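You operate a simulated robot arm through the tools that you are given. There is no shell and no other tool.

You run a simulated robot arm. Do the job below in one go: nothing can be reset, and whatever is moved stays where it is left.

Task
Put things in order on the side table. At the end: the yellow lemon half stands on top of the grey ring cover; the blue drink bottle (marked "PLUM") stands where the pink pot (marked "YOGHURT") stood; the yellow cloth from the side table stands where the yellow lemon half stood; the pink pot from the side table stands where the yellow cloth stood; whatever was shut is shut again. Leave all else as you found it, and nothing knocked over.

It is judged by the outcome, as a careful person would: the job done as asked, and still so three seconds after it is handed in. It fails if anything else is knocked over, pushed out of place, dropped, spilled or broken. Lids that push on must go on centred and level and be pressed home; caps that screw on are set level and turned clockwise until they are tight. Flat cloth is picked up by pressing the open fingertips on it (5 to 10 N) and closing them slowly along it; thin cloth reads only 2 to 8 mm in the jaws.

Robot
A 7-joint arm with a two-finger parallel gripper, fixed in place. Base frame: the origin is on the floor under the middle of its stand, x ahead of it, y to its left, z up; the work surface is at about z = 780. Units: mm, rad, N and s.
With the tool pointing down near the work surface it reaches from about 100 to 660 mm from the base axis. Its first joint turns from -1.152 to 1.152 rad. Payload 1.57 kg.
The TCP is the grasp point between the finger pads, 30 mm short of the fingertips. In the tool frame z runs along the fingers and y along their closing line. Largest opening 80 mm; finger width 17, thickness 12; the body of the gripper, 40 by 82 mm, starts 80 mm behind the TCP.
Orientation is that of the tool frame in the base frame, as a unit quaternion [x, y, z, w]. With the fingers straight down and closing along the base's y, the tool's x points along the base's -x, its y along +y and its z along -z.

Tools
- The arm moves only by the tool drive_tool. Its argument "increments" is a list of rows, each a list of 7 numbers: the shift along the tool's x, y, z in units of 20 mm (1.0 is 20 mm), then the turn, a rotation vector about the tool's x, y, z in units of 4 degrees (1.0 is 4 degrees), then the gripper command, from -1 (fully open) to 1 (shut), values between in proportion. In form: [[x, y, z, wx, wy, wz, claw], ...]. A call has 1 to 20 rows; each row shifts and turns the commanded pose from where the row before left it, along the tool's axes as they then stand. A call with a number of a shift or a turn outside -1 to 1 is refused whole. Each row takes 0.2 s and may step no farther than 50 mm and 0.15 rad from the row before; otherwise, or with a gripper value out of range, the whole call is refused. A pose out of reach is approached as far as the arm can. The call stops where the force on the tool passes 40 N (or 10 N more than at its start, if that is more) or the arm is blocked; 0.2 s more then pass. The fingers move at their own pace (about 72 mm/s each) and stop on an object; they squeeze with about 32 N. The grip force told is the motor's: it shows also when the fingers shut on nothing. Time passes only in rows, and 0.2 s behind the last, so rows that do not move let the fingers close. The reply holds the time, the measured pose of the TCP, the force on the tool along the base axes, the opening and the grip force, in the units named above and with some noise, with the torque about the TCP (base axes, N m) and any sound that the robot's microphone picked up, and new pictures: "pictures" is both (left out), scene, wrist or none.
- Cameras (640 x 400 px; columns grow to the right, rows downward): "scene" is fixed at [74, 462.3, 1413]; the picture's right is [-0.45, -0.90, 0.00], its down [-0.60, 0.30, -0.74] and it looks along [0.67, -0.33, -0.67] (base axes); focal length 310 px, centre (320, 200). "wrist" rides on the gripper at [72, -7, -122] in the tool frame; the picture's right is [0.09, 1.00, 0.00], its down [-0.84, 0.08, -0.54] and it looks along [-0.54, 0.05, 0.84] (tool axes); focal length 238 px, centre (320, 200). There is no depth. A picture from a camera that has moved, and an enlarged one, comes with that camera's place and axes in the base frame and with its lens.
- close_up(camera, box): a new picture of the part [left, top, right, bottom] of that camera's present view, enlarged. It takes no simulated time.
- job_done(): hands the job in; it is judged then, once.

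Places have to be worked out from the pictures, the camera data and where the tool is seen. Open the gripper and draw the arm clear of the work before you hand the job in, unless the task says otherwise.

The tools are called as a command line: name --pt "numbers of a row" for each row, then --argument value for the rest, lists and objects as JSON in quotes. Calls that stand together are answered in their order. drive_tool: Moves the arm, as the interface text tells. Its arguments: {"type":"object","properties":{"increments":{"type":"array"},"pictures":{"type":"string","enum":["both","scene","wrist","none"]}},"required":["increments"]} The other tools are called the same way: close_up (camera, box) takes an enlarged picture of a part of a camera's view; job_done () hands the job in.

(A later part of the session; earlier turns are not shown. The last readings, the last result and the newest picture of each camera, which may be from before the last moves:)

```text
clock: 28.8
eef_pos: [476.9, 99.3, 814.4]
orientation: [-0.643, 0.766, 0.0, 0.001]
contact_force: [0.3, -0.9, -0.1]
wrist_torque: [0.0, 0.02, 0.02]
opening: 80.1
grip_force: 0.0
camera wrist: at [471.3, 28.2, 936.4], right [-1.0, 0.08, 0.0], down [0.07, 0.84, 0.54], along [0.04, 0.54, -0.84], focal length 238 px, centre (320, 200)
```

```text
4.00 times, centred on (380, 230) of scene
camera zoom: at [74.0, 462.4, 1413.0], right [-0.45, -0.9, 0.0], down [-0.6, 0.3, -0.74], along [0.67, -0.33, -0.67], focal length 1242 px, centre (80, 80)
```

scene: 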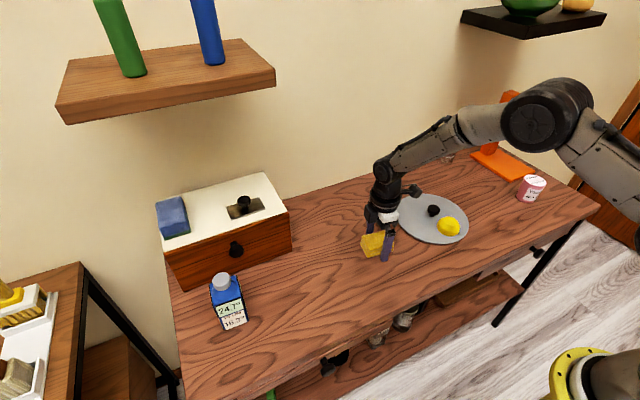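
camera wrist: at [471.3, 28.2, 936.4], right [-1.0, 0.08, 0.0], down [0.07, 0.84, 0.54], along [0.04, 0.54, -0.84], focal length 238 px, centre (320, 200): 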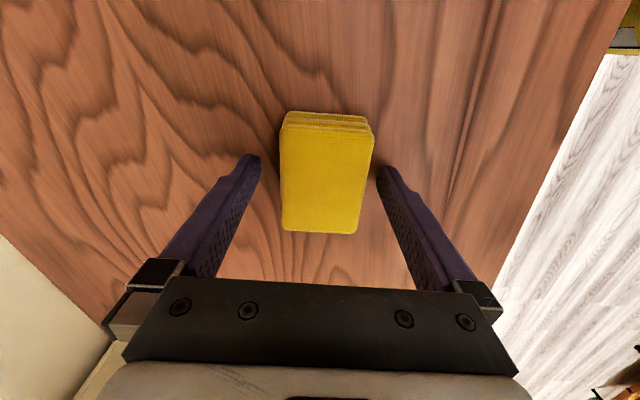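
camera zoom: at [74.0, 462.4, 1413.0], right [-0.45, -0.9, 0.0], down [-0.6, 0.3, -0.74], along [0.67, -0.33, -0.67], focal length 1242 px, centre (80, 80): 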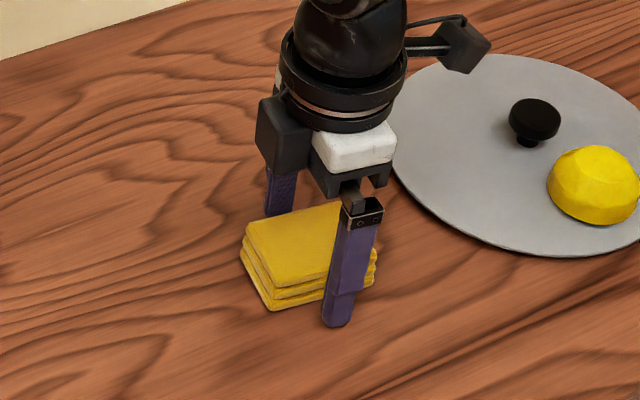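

The cloth is centred between the fingers, so I'll close slowly.

drive_tool --pt "0 0 0 0 0 0 -0.7" --pt "0 0 0 0 0 0 -0.4" --pt "0 0 0 0 0 0 -0.2" --pt "0 0 0 0 0 0 0" --pt "0 0 0 0 0 0 0.2" --pt "0 0 0 0 0 0 0.2"

close_up --camera "scene" --box '[320, 180, 440, 280]'

```text
clock: 30.2
eef_pos: [477.2, 99.4, 814.5]
orientation: [-0.643, 0.766, 0.0, 0.0]
contact_force: [-0.6, -0.3, 1.0]
wrist_torque: [-0.03, -0.01, 0.0]
opening: 50.8
grip_force: 31.7
camera wrist: at [471.2, 28.2, 936.6], right [-1.0, 0.08, 0.0], down [0.07, 0.84, 0.54], along [0.04, 0.54, -0.84], focal length 238 px, centre (320, 200)
```

scene: 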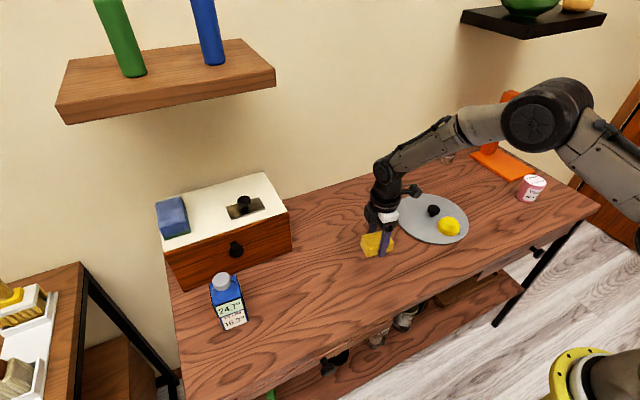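
wrist: 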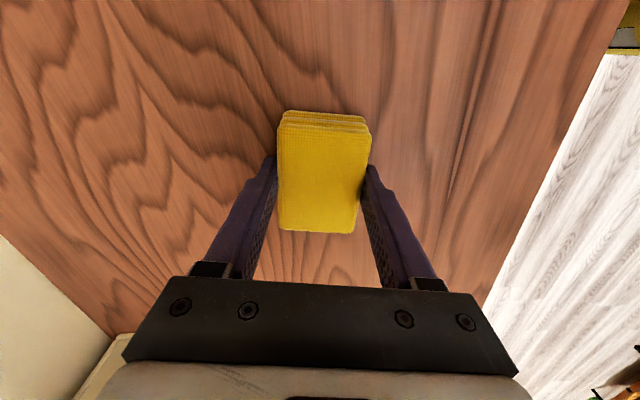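

```text
4.00 times, centred on (380, 230) of scene
camera zoom: at [74.0, 462.3, 1413.0], right [-0.45, -0.9, 0.0], down [-0.6, 0.3, -0.74], along [0.67, -0.33, -0.67], focal length 1242 px, centre (80, 80)
```

zoom: 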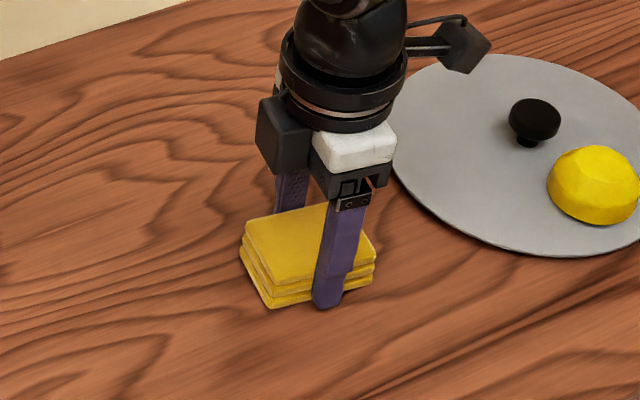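

The cloth is held at 50.8 mm, and its original centre is about (475.5,99.5). I'll lift it and turn the gripper back so the camera faces the robot, away from the press.

drive_tool --pt "0 0 -0.4 0 0 0 0.2" --pt "0 0 -0.8 0 0 0 0.2" --pt "0 0 -1 0 0 0 0.2" --pt "0 0 -1 0 0 0 0.2" --pt "0 0 -0.4 0 0 1 0.2" --pt "0 0 0 0 0 1 0.2" --pt "0 0 0 0 0 1 0.2" --pt "0 0 0 0 0 1 0.2" --pt "0 0 0 0 0 1 0.2" --pt "0 0 0 0 0 1 0.2" --pt "0 0 0 0 0 1 0.2" --pt "0 0 0 0 0 1 0.2" --pt "0 0 0 0 0 1 0.2" --pt "0 0 0 0 0 1 0.2" --pt "0 0 0 0 0 1 0.2" --pt "0 0 0 0 0 1 0.2" --pt "0 0 0 0 0 1 0.2" --pt "0 0 0 0 0 1 0.2" --pt "0 0 0 0 0 1 0.2" --pt "0 0 0 0 0 1 0.2"

```text
clock: 34.4
eef_pos: [475.9, 99.7, 886.5]
orientation: [-0.139, 0.99, 0.0, -0.001]
contact_force: [0.9, -0.5, -0.7]
wrist_torque: [-0.01, -0.01, 0.03]
opening: 50.9
grip_force: 31.8
camera wrist: at [409.9, 73.7, 1008.7], right [-0.36, 0.93, 0.0], down [0.78, 0.3, 0.54], along [0.51, 0.2, -0.84], focal length 238 px, centre (320, 200)
```

scene: 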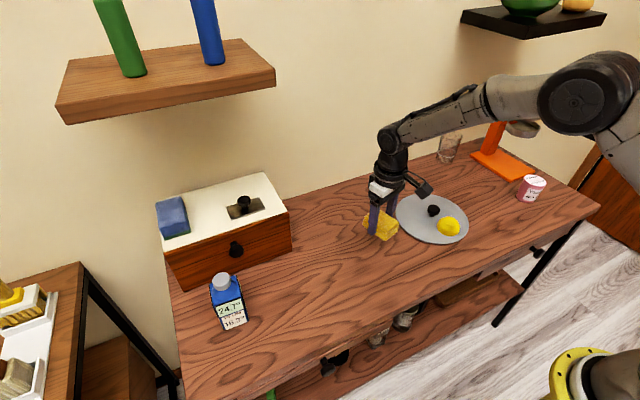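
wrist: 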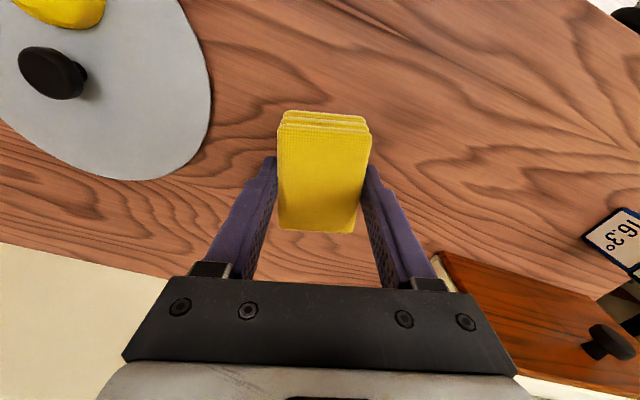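

The cloth is held firmly. I'll finish the turn and carry it in the -y direction at z≈886, which clears the lemon and the knob.

drive_tool --pt "0 0 0 0 0 1 0.2" --pt "0 0 0 0 0 1 0.2" --pt "0 0 0 0 0 1 0.2" --pt "0 0 0 0 0 1 0.2" --pt "-0.05 -1 0 0 0 0 0.2" --pt "-0.05 -1 0 0 0 0 0.2" --pt "-0.05 -1 0 0 0 0 0.2" --pt "-0.05 -1 0 0 0 0 0.2" --pt "-0.05 -1 0 0 0 0 0.2" --pt "-0.05 -1 0 0 0 0 0.2" --pt "-0.05 -1 0 0 0 0 0.2" --pt "-0.05 -1 0 0 0 0 0.2" --pt "-0.05 -1 0 0 0 0 0.2" --pt "-0.05 -1 0 0 0 0 0.2" --pt "-0.05 -1 0 0 0 0 0.2" --pt "-0.05 -1 0 0 0 0 0.2" --pt "-0.05 -1 0 0 0 0 0.2" --pt "-0.05 -1 0 0 0 0 0.2" --pt "-0.05 -1 0 0 0 0 0.2" --pt "-0.05 -1 0 0 0 0 0.2"

```text
clock: 38.6
eef_pos: [491.6, -219.5, 886.9]
orientation: [0.0, 1.0, 0.001, -0.001]
contact_force: [-0.1, -0.5, -0.8]
wrist_torque: [-0.01, -0.02, 0.01]
opening: 50.7
grip_force: 32.0
camera wrist: at [420.9, -226.6, 1008.6], right [-0.09, 1.0, 0.0], down [0.84, 0.08, 0.54], along [0.54, 0.05, -0.84], focal length 238 px, centre (320, 200)
```

scene: 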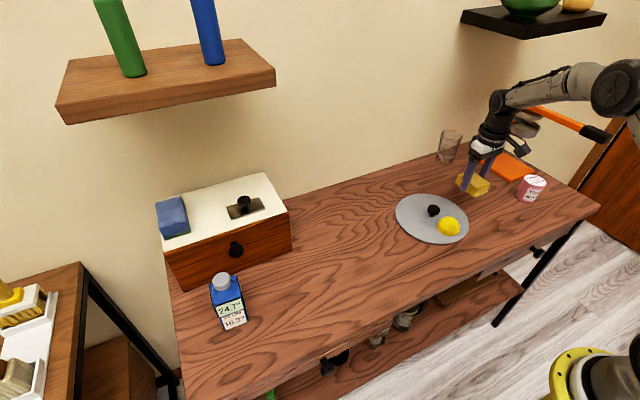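
wrist: 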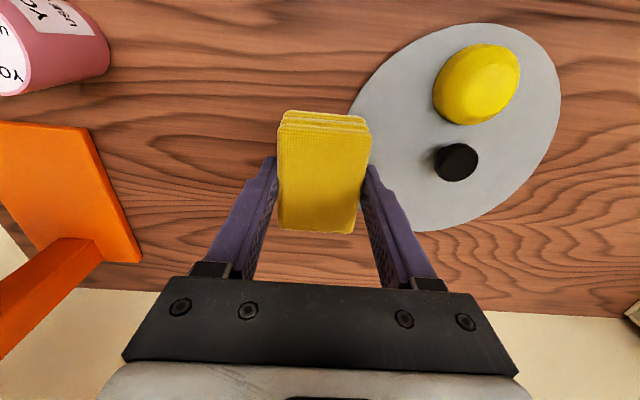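

Now to the lemon's former spot at (558.5,-350.5), descending to z≈850 on the way to stay within reach.

drive_tool --pt "-0.48 -0.935 0.27 0 0 0 0.2" --pt "-0.48 -0.935 0.27 0 0 0 0.2" --pt "-0.48 -0.935 0.27 0 0 0 0.2" --pt "-0.48 -0.935 0.27 0 0 0 0.2" --pt "-0.48 -0.935 0.27 0 0 0 0.2" --pt "-0.48 -0.935 0.27 0 0 0 0.2" --pt "-0.47 -0.94 0.27 0 0 0 0.2" --pt "0 0 0.6 0 0 0 0.2" --pt "0 0 0.6 0 0 0 0.2" --pt "0 0 0.25 0 0 0 0.2" --pt "0 0 0 0 0 0 0.2"

close_up --camera "scene" --box '[430, 110, 570, 220]'

```text
clock: 41.0
eef_pos: [560.0, -350.0, 819.3]
orientation: [0.0, 1.0, 0.001, -0.001]
contact_force: [0.0, -0.3, -0.7]
wrist_torque: [0.05, 0.02, -0.02]
opening: 50.7
grip_force: 32.0
camera wrist: at [488.5, -357.8, 941.6], right [-0.09, 1.0, 0.0], down [0.84, 0.08, 0.54], along [0.54, 0.05, -0.84], focal length 238 px, centre (320, 200)
```

scene: 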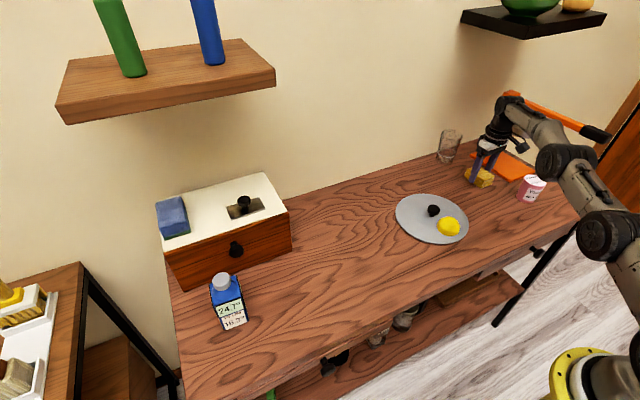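
wrist: 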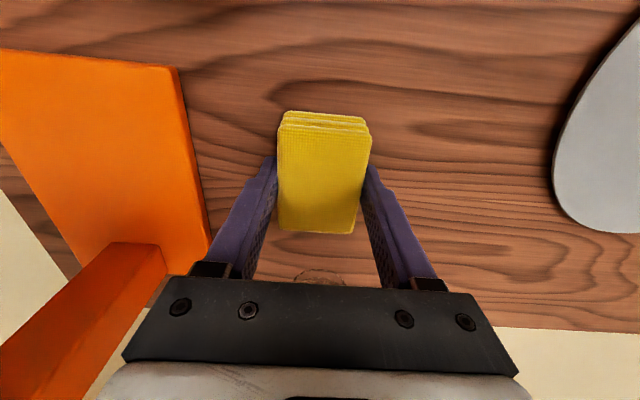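

```text
3.64 times, centred on (500, 165) of scene
camera zoom: at [74.0, 462.3, 1413.0], right [-0.45, -0.9, 0.0], down [-0.6, 0.3, -0.74], along [0.67, -0.33, -0.67], focal length 1129 px, centre (-334, 327)
```

zoom: 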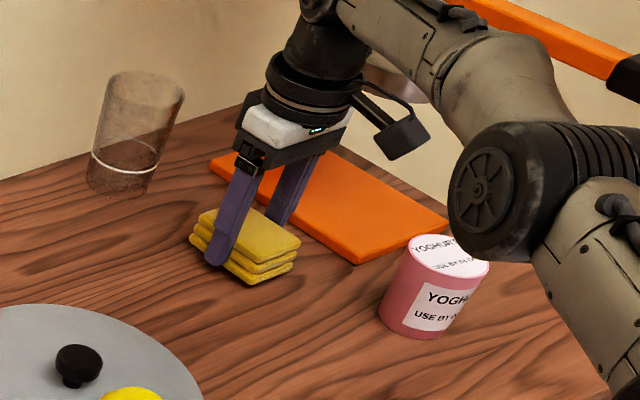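

The cloth is about 4–5 mm above the table at the lemon spot. I'll lower in small steps.

drive_tool --pt "0 0 0.12 0 0 0 0.2" --pt "0 0 0 0 0 0 0.2" --pictures "none"

```text
clock: 41.6
eef_pos: [559.8, -351.0, 816.0]
orientation: [-0.001, 1.0, 0.001, 0.0]
contact_force: [0.7, -0.2, -0.7]
wrist_torque: [0.0, 0.02, 0.01]
opening: 51.2
grip_force: 31.9
```

There's no contact yet, so I'll take another 1 mm step.

drive_tool --pt "0 0 0.05 0 0 0 0.2" --pt "0 0 0 0 0 0 0.2" --pictures "none"

```text
clock: 42.2
eef_pos: [559.3, -352.0, 817.0]
orientation: [0.0, 1.0, 0.0, 0.001]
contact_force: [-1.5, 0.1, -0.5]
wrist_torque: [0.01, -0.02, 0.0]
opening: 50.8
grip_force: 32.3
```

The commanded height is about 816 and contact is expected at 814.4. I'll take another small step.

drive_tool --pt "0 0 0.06 0 0 0 0.2" --pt "0 0 0 0 0 0 0.2" --pictures "none"

```text
clock: 42.8
eef_pos: [559.4, -351.7, 814.7]
orientation: [0.0, 1.0, 0.0, 0.0]
contact_force: [-0.2, 0.5, -0.2]
wrist_torque: [0.04, 0.01, -0.01]
opening: 50.7
grip_force: 32.3
```

Still no contact, so one more millimetre.

drive_tool --pt "0 0 0.04 0 0 0 0.2" --pt "0 0 0 0 0 0 0.2" --pictures "none"

```text
clock: 43.4
eef_pos: [559.9, -350.7, 815.3]
orientation: [0.0, 1.0, 0.0, 0.001]
contact_force: [0.0, -0.4, 0.7]
wrist_torque: [0.05, 0.02, 0.05]
opening: 50.7
grip_force: 32.1
```

The cloth is within a fraction of a millimetre of the table. I'll open slowly to release it.

drive_tool --pt "0 0 0.02 0 0 0 0.2" --pt "0 0 0 0 0 0 -0.1" --pt "0 0 0 0 0 0 -0.3" --pt "0 0 0 0 0 0 -0.5" --pt "0 0 0 0 0 0 -0.7" --pt "0 0 0 0 0 0 -0.9" --pt "0 0 0 0 0 0 -1" --pt "0 0 0 0 0 0 -1"

close_up --camera "scene" --box '[430, 110, 570, 220]'

```text
clock: 45.2
eef_pos: [560.1, -350.7, 814.5]
orientation: [0.0, 1.0, 0.0, 0.0]
contact_force: [-0.3, 0.3, 0.1]
wrist_torque: [0.0, -0.02, 0.02]
opening: 80.0
grip_force: 0.0
camera wrist: at [488.3, -357.6, 935.9], right [-0.09, 1.0, 0.0], down [0.84, 0.08, 0.54], along [0.54, 0.05, -0.84], focal length 238 px, centre (320, 200)
```

scene: 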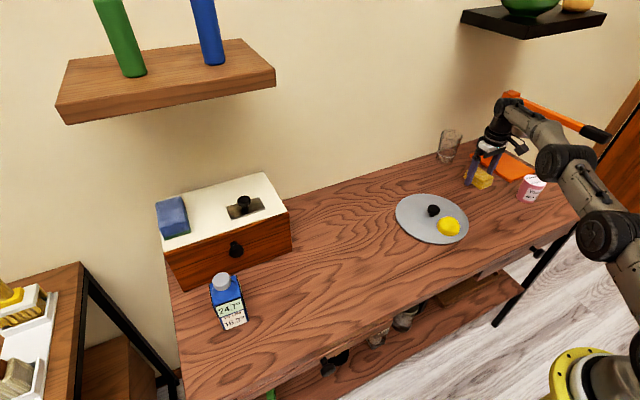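
wrist: 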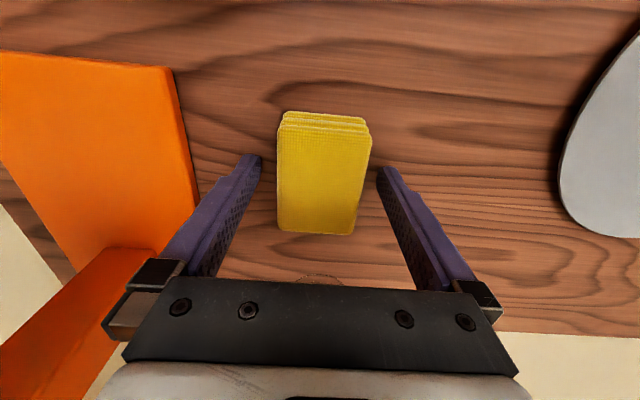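

```text
3.64 times, centred on (500, 165) of scene
camera zoom: at [74.0, 462.3, 1413.0], right [-0.45, -0.9, 0.0], down [-0.6, 0.3, -0.74], along [0.67, -0.33, -0.67], focal length 1129 px, centre (-334, 327)
```

zoom: 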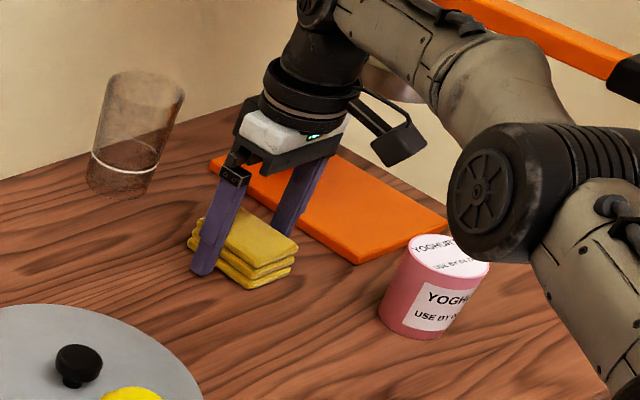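

The cloth is down at the lemon's former spot. I'll lift clear of it, then move inward and up toward the pot for a look.

drive_tool --pt "0 0 -0.6 0 0 0 -1" --pt "0 0 -0.9 0 0 0 -1" --pt "0 0 -0.9 0 0 0 -1" --pt "0.9 0 -0.2 0 0 0 -1" --pt "0.9 0 -0.4 0 0 0 -1" --pt "0.9 0 -0.6 0 0 0 -1" --pt "0.9 -0.2 -0.6 0 0 0 -1" --pt "0.9 -0.4 -0.6 0 0 0 -1" --pt "0.9 -0.4 0 0 0 0 -1"

close_up --camera "scene" --box '[430, 80, 630, 220]'

```text
clock: 47.2
eef_pos: [450.8, -370.9, 909.0]
orientation: [0.0, 1.0, -0.001, 0.0]
contact_force: [-0.4, -0.9, 0.9]
wrist_torque: [-0.04, 0.0, 0.04]
opening: 80.1
grip_force: 0.0
camera wrist: at [379.8, -377.7, 1032.0], right [-0.09, 1.0, 0.0], down [0.84, 0.08, 0.54], along [0.54, 0.05, -0.84], focal length 238 px, centre (320, 200)
```

scene: 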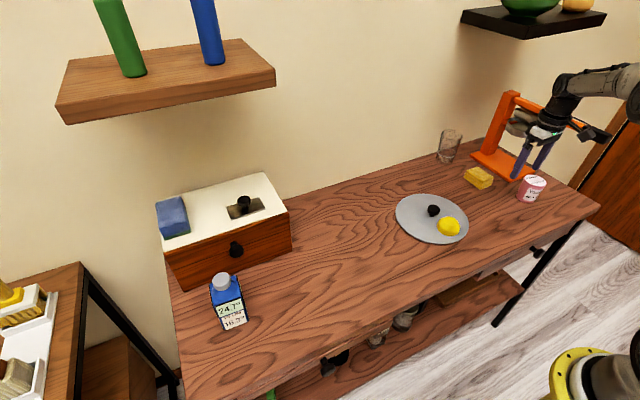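
wrist: 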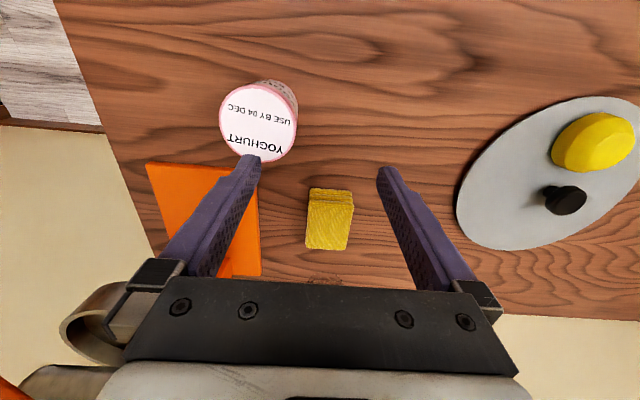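

```text
2.86 times, centred on (530, 150) of scene
camera zoom: at [74.0, 462.4, 1413.0], right [-0.45, -0.9, 0.0], down [-0.6, 0.3, -0.74], along [0.67, -0.33, -0.67], focal length 887 px, centre (-280, 343)
```

zoom: 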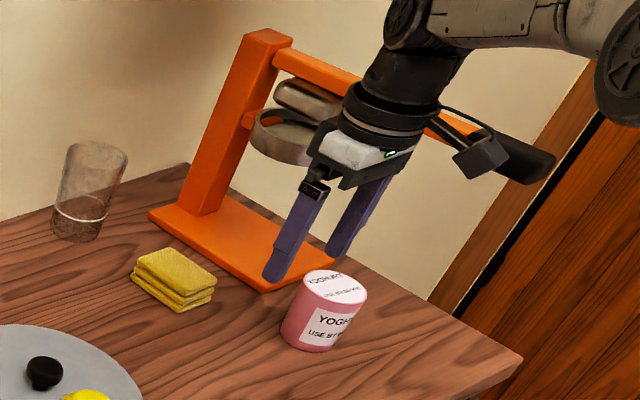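

The pot lid triangulates to about (432,-421) with its top near z≈850. I'll move directly above it, fingertips still clear, and check again.

drive_tool --pt "0.3 -0.85 -0.1 0 0 0 -1" --pt "0.3 -0.85 0 0 0 0 -1" --pt "0.3 -0.8 0 0 0 0 -1" --pt "0 0 0 0 0 0 -1"

close_up --camera "wrist" --box '[220, 60, 420, 220]'

close_up --camera "scene" --box '[430, 80, 630, 220]'

```text
clock: 48.2
eef_pos: [434.1, -421.7, 912.7]
orientation: [0.0, 1.0, 0.0, 0.0]
contact_force: [-0.3, 0.5, -0.3]
wrist_torque: [0.01, 0.0, 0.0]
opening: 79.9
grip_force: 0.1
camera wrist: at [362.4, -427.8, 1034.5], right [-0.09, 1.0, 0.0], down [0.84, 0.08, 0.54], along [0.54, 0.05, -0.84], focal length 238 px, centre (320, 200)
```

scene: 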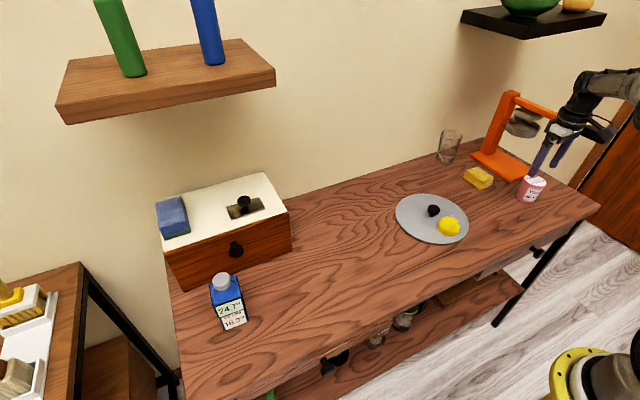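
wrist: 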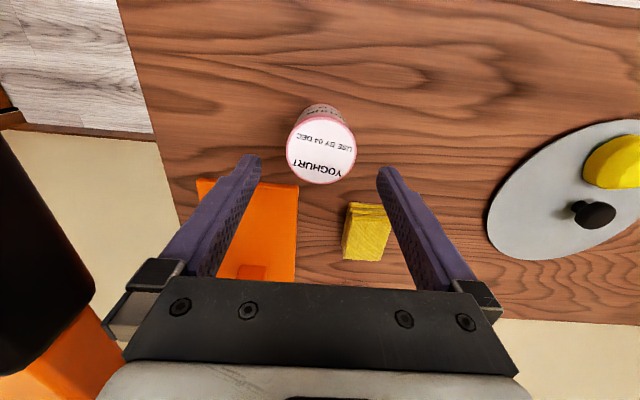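

```text
2.50 times, centred on (320, 140) of wrist
camera zoom: at [362.4, -427.8, 1034.5], right [-0.09, 1.0, 0.0], down [0.84, 0.08, 0.54], along [0.54, 0.05, -0.84], focal length 596 px, centre (320, 350)
```

zoom: 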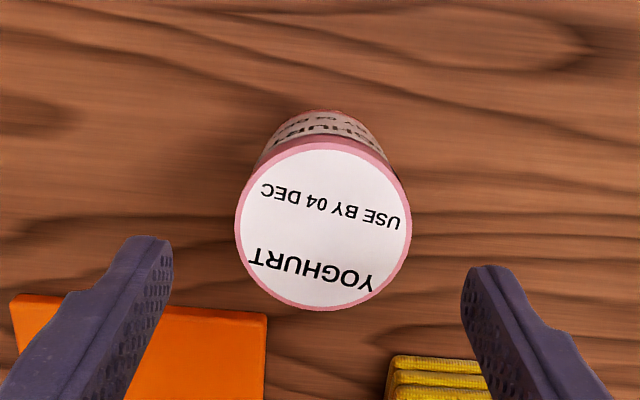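

```text
2.86 times, centred on (530, 150) of scene
camera zoom: at [74.0, 462.3, 1413.0], right [-0.45, -0.9, 0.0], down [-0.6, 0.3, -0.74], along [0.67, -0.33, -0.67], focal length 887 px, centre (-280, 343)
```

zoom: 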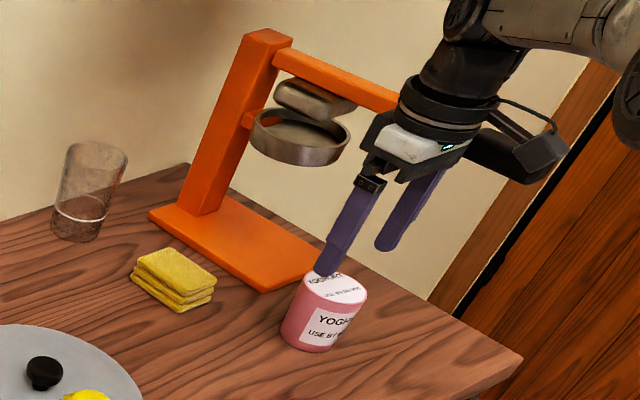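

The pot lid is about 58 mm across, its top is at z≈848 and its centre is at (433.5,-420.7). I'll descend around it to TCP z≈822.

drive_tool --pt "0 0.05 0.8 0 0 0 -1" --pt "0 0 0.8 0 0 0 -1" --pt "0 0 0.8 0 0 0 -1" --pt "0 0 0.8 0 0 0 -1" --pt "0 0 0.8 0 0 0 -1" --pt "0 0 0.5 0 0 0 -1" --pt "0 0 0 0 0 0 -1"

close_up --camera "scene" --box '[430, 80, 630, 220]'

```text
clock: 49.8
eef_pos: [432.8, -420.4, 822.2]
orientation: [-0.001, 1.0, -0.001, -0.001]
contact_force: [0.0, 0.8, -0.5]
wrist_torque: [-0.01, 0.02, 0.0]
opening: 80.0
grip_force: 0.3
camera wrist: at [362.2, -427.0, 943.9], right [-0.09, 1.0, 0.0], down [0.84, 0.08, 0.54], along [0.54, 0.05, -0.84], focal length 238 px, centre (320, 200)
```

scene: 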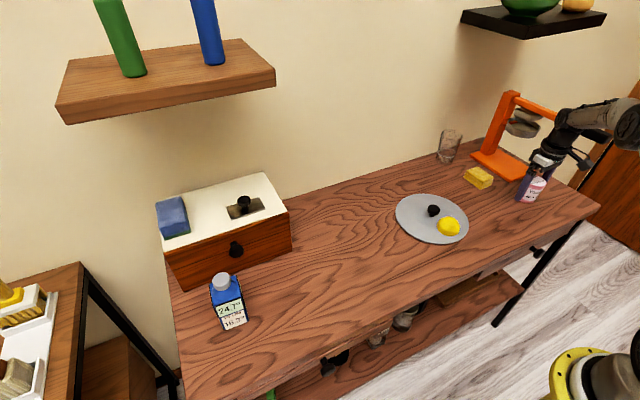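
wrist: 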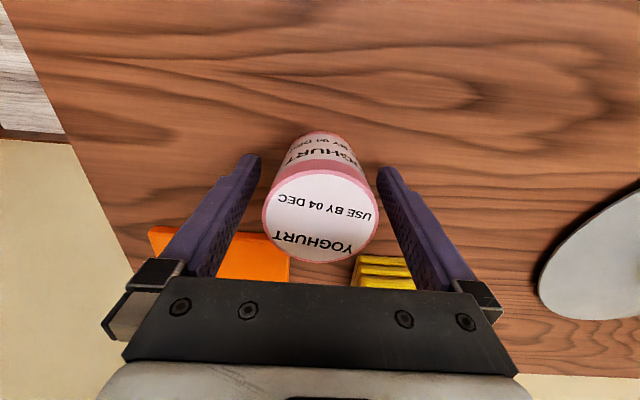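

```text
2.86 times, centred on (530, 150) of scene
camera zoom: at [74.0, 462.3, 1413.0], right [-0.45, -0.9, 0.0], down [-0.6, 0.3, -0.74], along [0.67, -0.33, -0.67], focal length 887 px, centre (-280, 343)
```

zoom: 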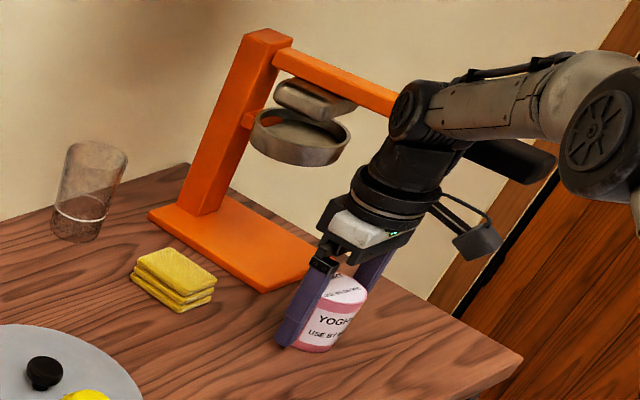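

The pot sits centred between the fingers, so I'll close gently.

drive_tool --pt "0 0 0 0 0 0 -0.7" --pt "0 0 0 0 0 0 -0.5" --pt "0 0 0 0 0 0 -0.3" --pt "0 0 0 0 0 0 -0.1" --pt "0 0 0 0 0 0 0" --pt "0 0 0 0 0 0 0"

```text
clock: 51.2
eef_pos: [434.4, -420.7, 821.2]
orientation: [0.0, 1.0, 0.001, 0.0]
contact_force: [0.5, -0.3, -0.6]
wrist_torque: [-0.04, -0.01, 0.0]
opening: 56.7
grip_force: 32.4
camera wrist: at [362.2, -427.0, 944.2], right [-0.09, 1.0, 0.0], down [0.84, 0.08, 0.54], along [0.54, 0.05, -0.84], focal length 238 px, centre (320, 200)
```

scene: 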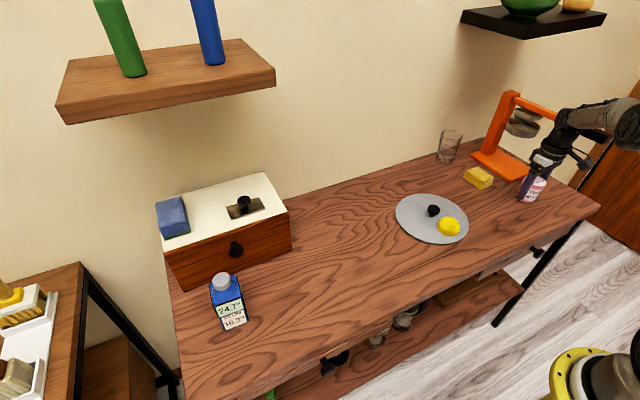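
wrist: 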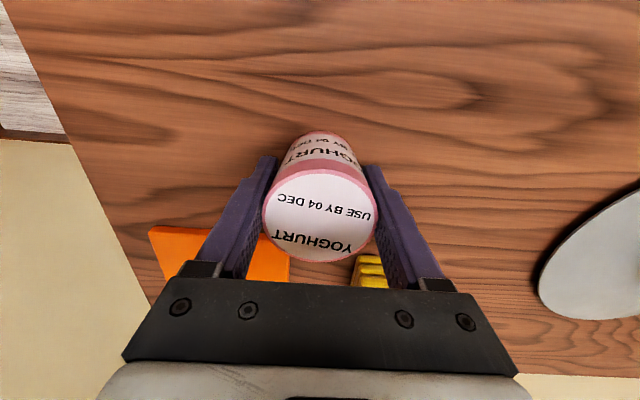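

The pot is gripped at 56.7 mm; its original spot is (433.5,-420.7). I'll lift it 80 mm and carry it in the +y direction toward the cloth's old spot.

drive_tool --pt "0 0 -0.4 0 0 0 0" --pt "0 0 -0.8 0 0 0 0" --pt "0 0 -1 0 0 0 0" --pt "0 0 -1 0 0 0 0" --pt "0 0 -0.8 0 0 0 0" --pt "-0.08 0.9 0 0 0 0 0" --pt "-0.08 1 0 0 0 0 0" --pt "-0.08 1 0 0 0 0 0" --pt "-0.08 1 0 0 0 0 0" --pt "-0.08 1 0 0 0 0 0" --pt "-0.08 1 0 0 0 0 0" --pt "-0.08 1 0 0 0 0 0" --pt "-0.08 1 0 0 0 0 0" --pt "-0.08 1 0 0 0 0 0" --pt "-0.08 1 0 0 0 0 0" --pt "-0.08 1 0 0 0 0 0" --pt "-0.08 1 0 0 0 0 0" --pt "-0.08 1 0 0 0 0 0" --pt "-0.08 1 0 0 0 0 0" --pt "-0.08 1 0 0 0 0 0"

```text
clock: 55.4
eef_pos: [457.7, -122.0, 901.3]
orientation: [0.0, 1.0, 0.0, 0.0]
contact_force: [0.4, 0.2, -1.3]
wrist_torque: [0.0, 0.0, 0.01]
opening: 56.9
grip_force: 32.3
camera wrist: at [386.1, -129.0, 1023.6], right [-0.09, 1.0, 0.0], down [0.84, 0.08, 0.54], along [0.54, 0.05, -0.84], focal length 238 px, centre (320, 200)
```

scene: 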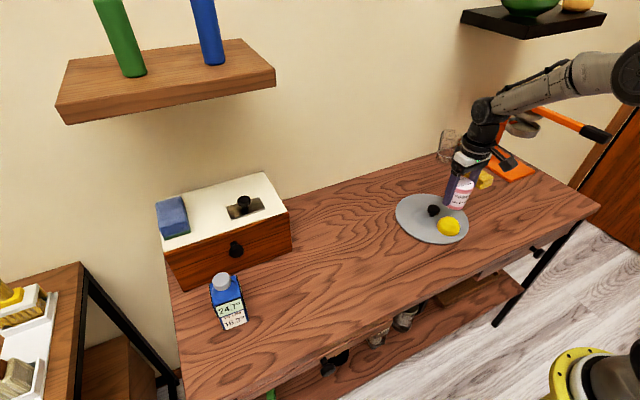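
wrist: 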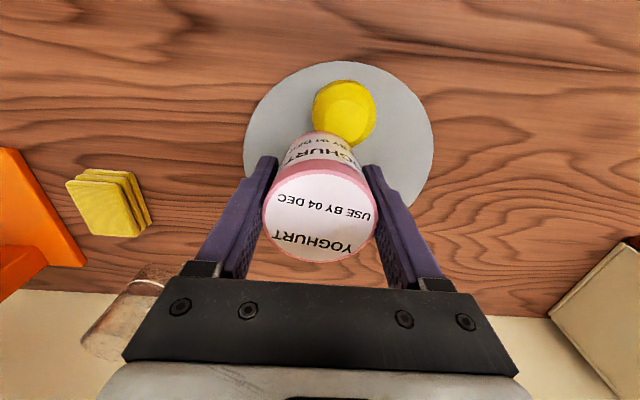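

All steady. I'll continue to above (475.5,99.5) and lower to just above the table.

drive_tool --pt "-0.075 0.925 0 0 0 0 0" --pt "-0.075 0.925 0 0 0 0 0" --pt "-0.075 0.925 0 0 0 0 0" --pt "-0.075 0.925 0 0 0 0 0" --pt "-0.075 0.925 0 0 0 0 0" --pt "-0.075 0.925 0 0 0 0 0" --pt "-0.075 0.925 0 0 0 0 0" --pt "-0.075 0.925 0 0 0 0 0" --pt "-0.075 0.925 0 0 0 0 0" --pt "-0.075 0.925 0 0 0 0 0" --pt "-0.075 0.925 0 0 0 0 0" --pt "-0.075 0.925 0 0 0 0 0" --pt "0 0 0.8 0 0 0 0" --pt "0 0 0.9 0 0 0 0" --pt "0 0 0.9 0 0 0 0" --pt "0 0 0.7 0 0 0 0" --pt "0 0 0.3 0 0 0 0" --pt "0 0 0 0 0 0 0"

close_up --camera "scene" --box '[320, 170, 500, 280]'

```text
clock: 59.2
eef_pos: [475.9, 99.8, 830.0]
orientation: [0.0, 1.0, 0.0, -0.001]
contact_force: [0.1, -0.2, -0.7]
wrist_torque: [0.0, 0.01, 0.02]
opening: 56.6
grip_force: 31.8
camera wrist: at [404.0, 93.4, 951.9], right [-0.09, 1.0, 0.0], down [0.84, 0.08, 0.54], along [0.54, 0.05, -0.84], focal length 238 px, centre (320, 200)
```

scene: 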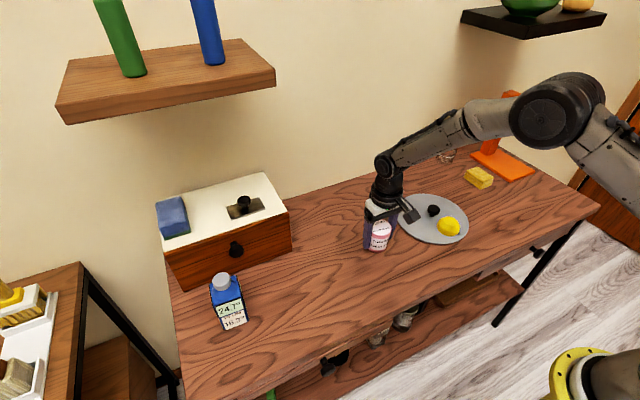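
wrist: 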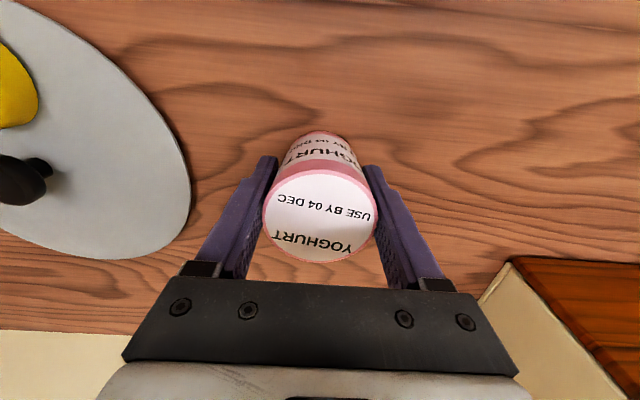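

```text
3.56 times, centred on (410, 225) of scene
camera zoom: at [74.0, 462.4, 1413.0], right [-0.45, -0.9, 0.0], down [-0.6, 0.3, -0.74], along [0.67, -0.33, -0.67], focal length 1104 px, centre (0, 111)
```

zoom: 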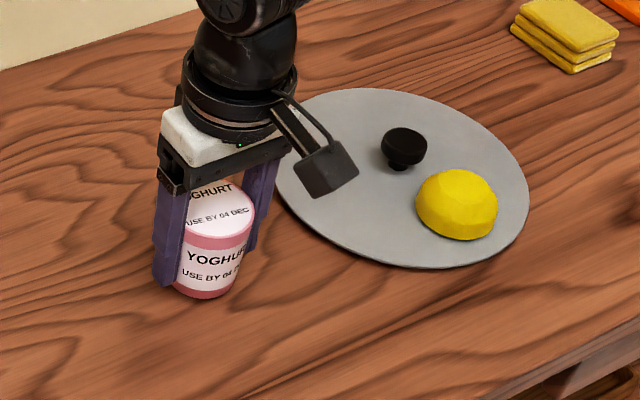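

The pot is about 8 mm above the table at the cloth's old spot. I'll lower 6 mm and check the force.

drive_tool --pt "0 0 0.15 0 0 0 0" --pt "0 0 0.13 0 0 0 0" --pt "0 0 0 0 0 0 0" --pictures "none"

```text
clock: 60.0
eef_pos: [476.2, 99.5, 823.5]
orientation: [0.0, 1.0, 0.0, 0.0]
contact_force: [0.1, 0.2, -0.7]
wrist_torque: [0.01, 0.02, 0.02]
opening: 56.6
grip_force: 31.6
```

No contact yet, so a 1 mm step.

drive_tool --pt "0 0 0.05 0 0 0 0" --pt "0 0 0 0 0 0 0" --pictures "none"

```text
clock: 60.6
eef_pos: [474.5, 100.4, 822.5]
orientation: [0.0, 1.0, -0.001, -0.001]
contact_force: [-0.3, -0.6, -1.8]
wrist_torque: [-0.02, -0.02, 0.04]
opening: 56.8
grip_force: 32.0
```

Still free, so another millimetre.

drive_tool --pt "0 0 0.05 0 0 0 0" --pt "0 0 0 0 0 0 0" --pictures "none"

```text
clock: 61.2
eef_pos: [475.1, 100.6, 822.3]
orientation: [-0.001, 1.0, 0.0, 0.001]
contact_force: [-0.4, 0.7, -1.9]
wrist_torque: [0.01, 0.03, -0.02]
opening: 56.7
grip_force: 31.5
```

The force still shows the pot's weight hanging (about -1.9 N), so I'll go slightly lower.

drive_tool --pt "0 0 0.04 0 0 0 0" --pt "0 0 0 0 0 0 0" --pictures "none"

```text
clock: 61.8
eef_pos: [476.5, 99.0, 822.3]
orientation: [0.0, 1.0, 0.0, 0.001]
contact_force: [-3.7, -1.3, 6.6]
wrist_torque: [0.0, 0.11, 0.02]
opening: 56.7
grip_force: 31.8
```

Contact at 6.6 N: the pot is on the table. I'll open slowly.

drive_tool --pt "0 0 -0.02 0 0 0 0" --pt "0 0 0 0 0 0 -0.2" --pt "0 0 0 0 0 0 -0.4" --pt "0 0 0 0 0 0 -0.5" --pt "0 0 0 0 0 0 -0.7" --pt "0 0 0 0 0 0 -0.9" --pt "0 0 0 0 0 0 -1" --pt "0 0 0 0 0 0 -1"

close_up --camera "scene" --box '[320, 170, 500, 280]'

```text
clock: 63.6
eef_pos: [476.3, 100.5, 822.3]
orientation: [0.0, 1.0, -0.001, 0.0]
contact_force: [0.2, 0.2, 0.2]
wrist_torque: [-0.02, 0.0, 0.02]
opening: 80.0
grip_force: 0.1
camera wrist: at [404.1, 93.4, 944.0], right [-0.09, 1.0, 0.0], down [0.84, 0.08, 0.54], along [0.54, 0.05, -0.84], focal length 238 px, centre (320, 200)
```

scene: 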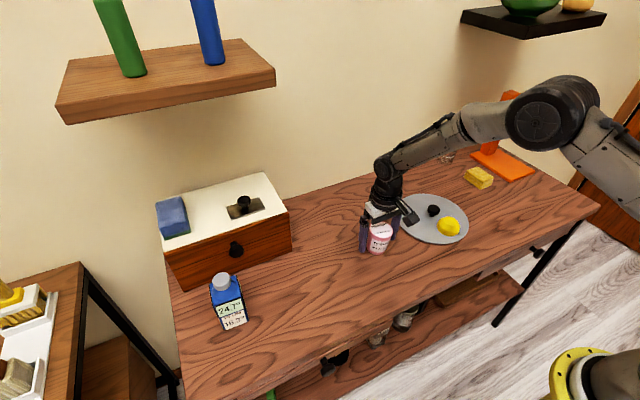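
wrist: 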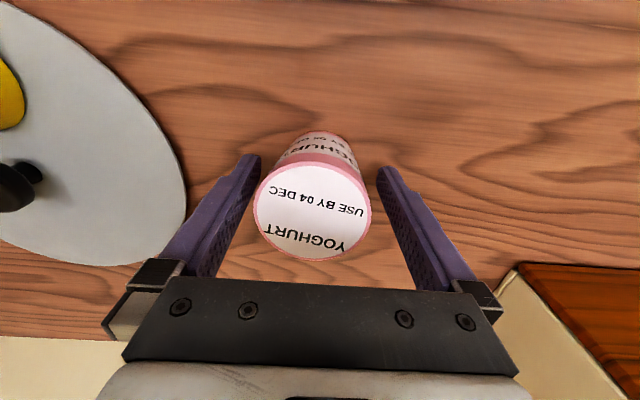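

```text
3.56 times, centred on (410, 225) of scene
camera zoom: at [74.0, 462.3, 1413.0], right [-0.45, -0.9, 0.0], down [-0.6, 0.3, -0.74], along [0.67, -0.33, -0.67], focal length 1104 px, centre (0, 111)
```

zoom: 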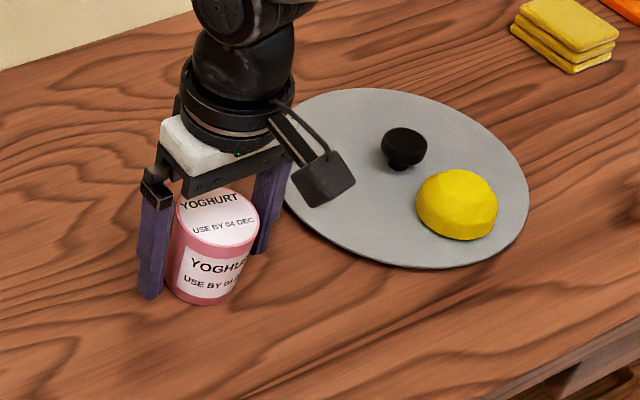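

The pot stands at the cloth's old spot at about (475.5,96). I'll rise clear and travel toward the bottle, staying on the robot side of it for a look.

drive_tool --pt "0 0 -0.6 0 0 0 -1" --pt "0 0 -0.9 0 0 0 -1" --pt "0 0 -1 0 0 0 -1" --pt "0 0 -1 0 0 0 -1" --pt "0 0 -1 0 0 0 -1" --pt "0.4 1 -0.1 0 0 0 -1" --pt "0.4 1 -0.1 0 0 0 -1" --pt "0.4 1 -0.1 0 0 0 -1" --pt "0.4 1 -0.1 0 0 0 -1" --pt "0.4 1 -0.1 0 0 0 -1" --pt "0.4 1 -0.1 0 0 0 -1" --pt "0.4 1 -0.1 0 0 0 -1" --pt "0.4 1 -0.1 0 0 0 -1" --pt "0.4 1 -0.1 0 0 0 -1" --pt "0.4 1 0 0 0 0 -1" --pt "0.4 1 0 0 0 0 -1" --pt "0.4 1 0 0 0 0 -1" --pt "0.4 1 0 0 0 0 -1" --pt "0.4 1 0 0 0 0 -1" --pt "0.4 1 0 0 0 0 -1"

```text
clock: 67.8
eef_pos: [355.2, 400.1, 929.4]
orientation: [0.0, 1.0, 0.0, 0.0]
contact_force: [0.1, -0.6, 0.3]
wrist_torque: [-0.01, 0.01, -0.01]
opening: 80.4
grip_force: 0.0
camera wrist: at [284.3, 393.8, 1051.9], right [-0.09, 1.0, 0.0], down [0.84, 0.08, 0.54], along [0.54, 0.05, -0.84], focal length 238 px, centre (320, 200)
```

scene: 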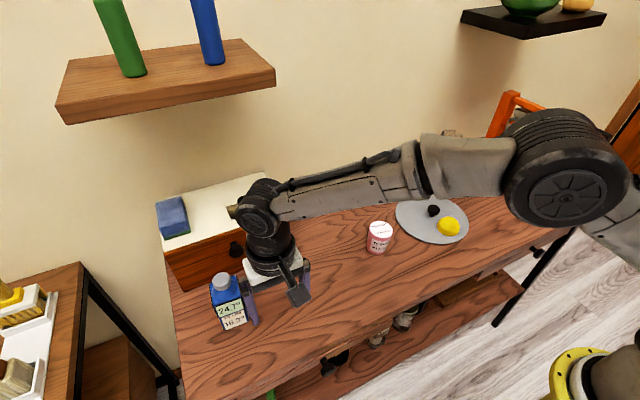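
wrist: 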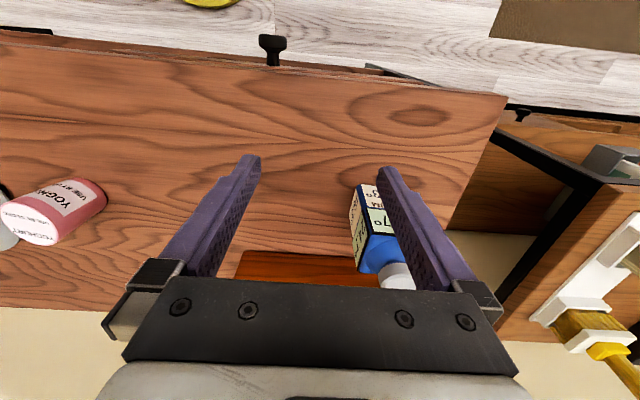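

The bottle is in the wrist view, so I'll enlarge both cameras to locate it accurately.

close_up --camera "wrist" --box '[300, 160, 460, 300]'

close_up --camera "scene" --box '[170, 230, 290, 340]'

```text
2.86 times, centred on (380, 230) of wrist
camera zoom: at [284.3, 393.8, 1051.9], right [-0.09, 1.0, 0.0], down [0.84, 0.08, 0.54], along [0.54, 0.05, -0.84], focal length 681 px, centre (149, 114)
```

zoom: 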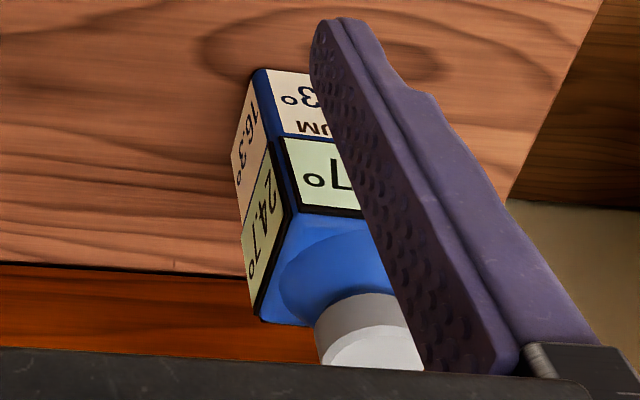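

```text
3.64 times, centred on (230, 285) of scene
camera zoom: at [74.0, 462.3, 1413.0], right [-0.45, -0.9, 0.0], down [-0.6, 0.3, -0.74], along [0.67, -0.33, -0.67], focal length 1129 px, centre (647, -109)
```

zoom: 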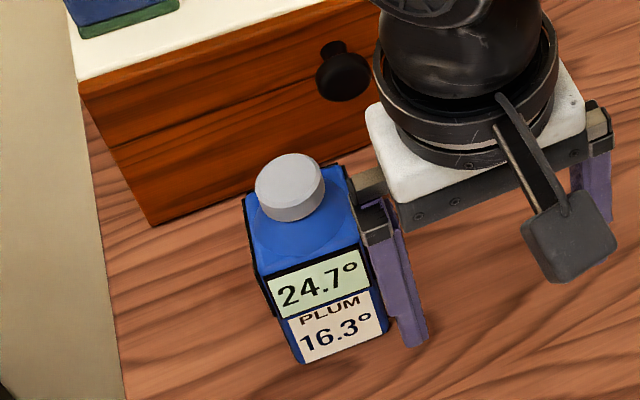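

The bottle is about 49 × 49 mm, centred at (455.5,479.5), with its shoulder at z≈877 and cap top near z≈916. I can't come in over the top at that reach, so I'll lower on the robot side at (370,479.5,850) and slide in.

drive_tool --pt "-0.1 1 0.4 0 0 0 -1" --pt "-0.1 1 0.6 0 0 0 -1" --pt "-0.1 1 0.9 0 0 0 -1" --pt "-0.1 0.98 0.9 0 0 0 -1" --pt "0 0 0.9 0 0 0 -1" --pt "0 0 0.25 0 0 0 -1" --pt "0 0 0 0 0 0 -1"

close_up --camera "wrist" --box '[220, 120, 420, 300]'

close_up --camera "scene" --box '[170, 230, 290, 340]'

```text
clock: 69.4
eef_pos: [363.6, 480.0, 850.5]
orientation: [0.0, 1.0, 0.0, 0.0]
contact_force: [0.2, 0.1, -0.5]
wrist_torque: [-0.02, -0.02, -0.02]
opening: 79.7
grip_force: 0.1
camera wrist: at [292.9, 473.4, 972.5], right [-0.09, 1.0, 0.0], down [0.84, 0.08, 0.54], along [0.54, 0.05, -0.84], focal length 238 px, centre (320, 200)
```

scene: 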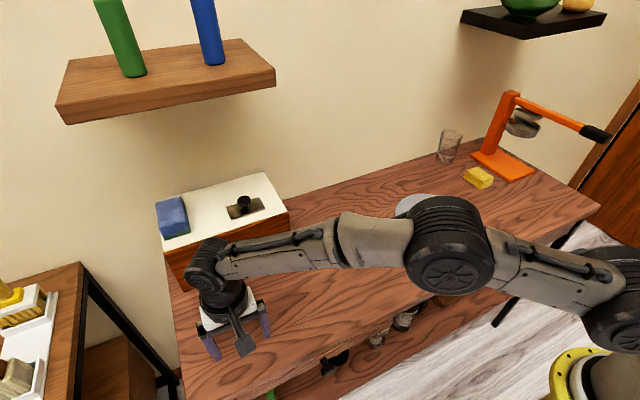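
wrist: 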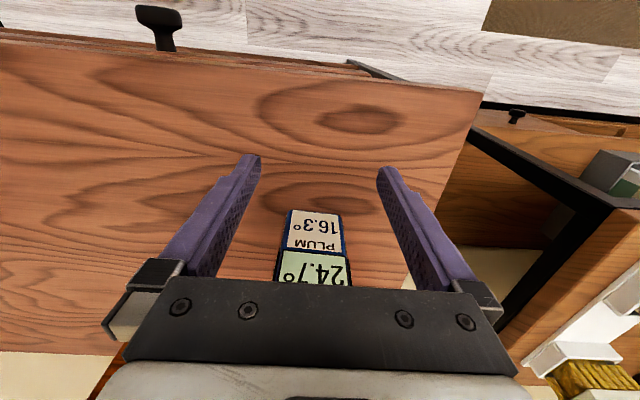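

```text
2.22 times, centred on (320, 210) of wrist
camera zoom: at [292.9, 473.4, 972.5], right [-0.09, 1.0, 0.0], down [0.84, 0.08, 0.54], along [0.54, 0.05, -0.84], focal length 530 px, centre (320, 178)
```

zoom: 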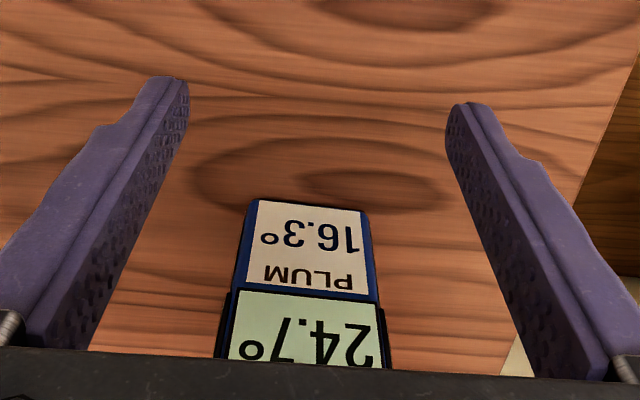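

```text
3.64 times, centred on (230, 285) of scene
camera zoom: at [74.0, 462.4, 1413.0], right [-0.45, -0.9, 0.0], down [-0.6, 0.3, -0.74], along [0.67, -0.33, -0.67], focal length 1129 px, centre (647, -109)
```

zoom: 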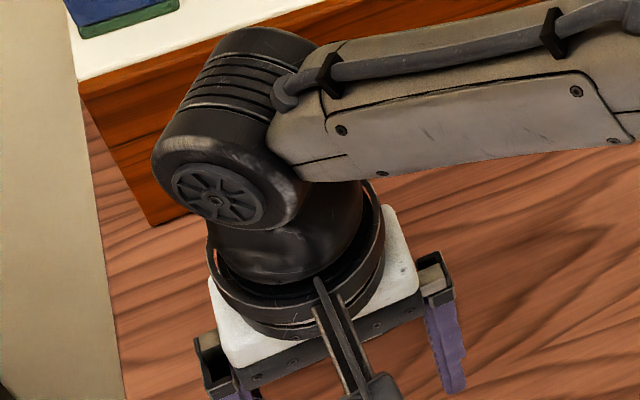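

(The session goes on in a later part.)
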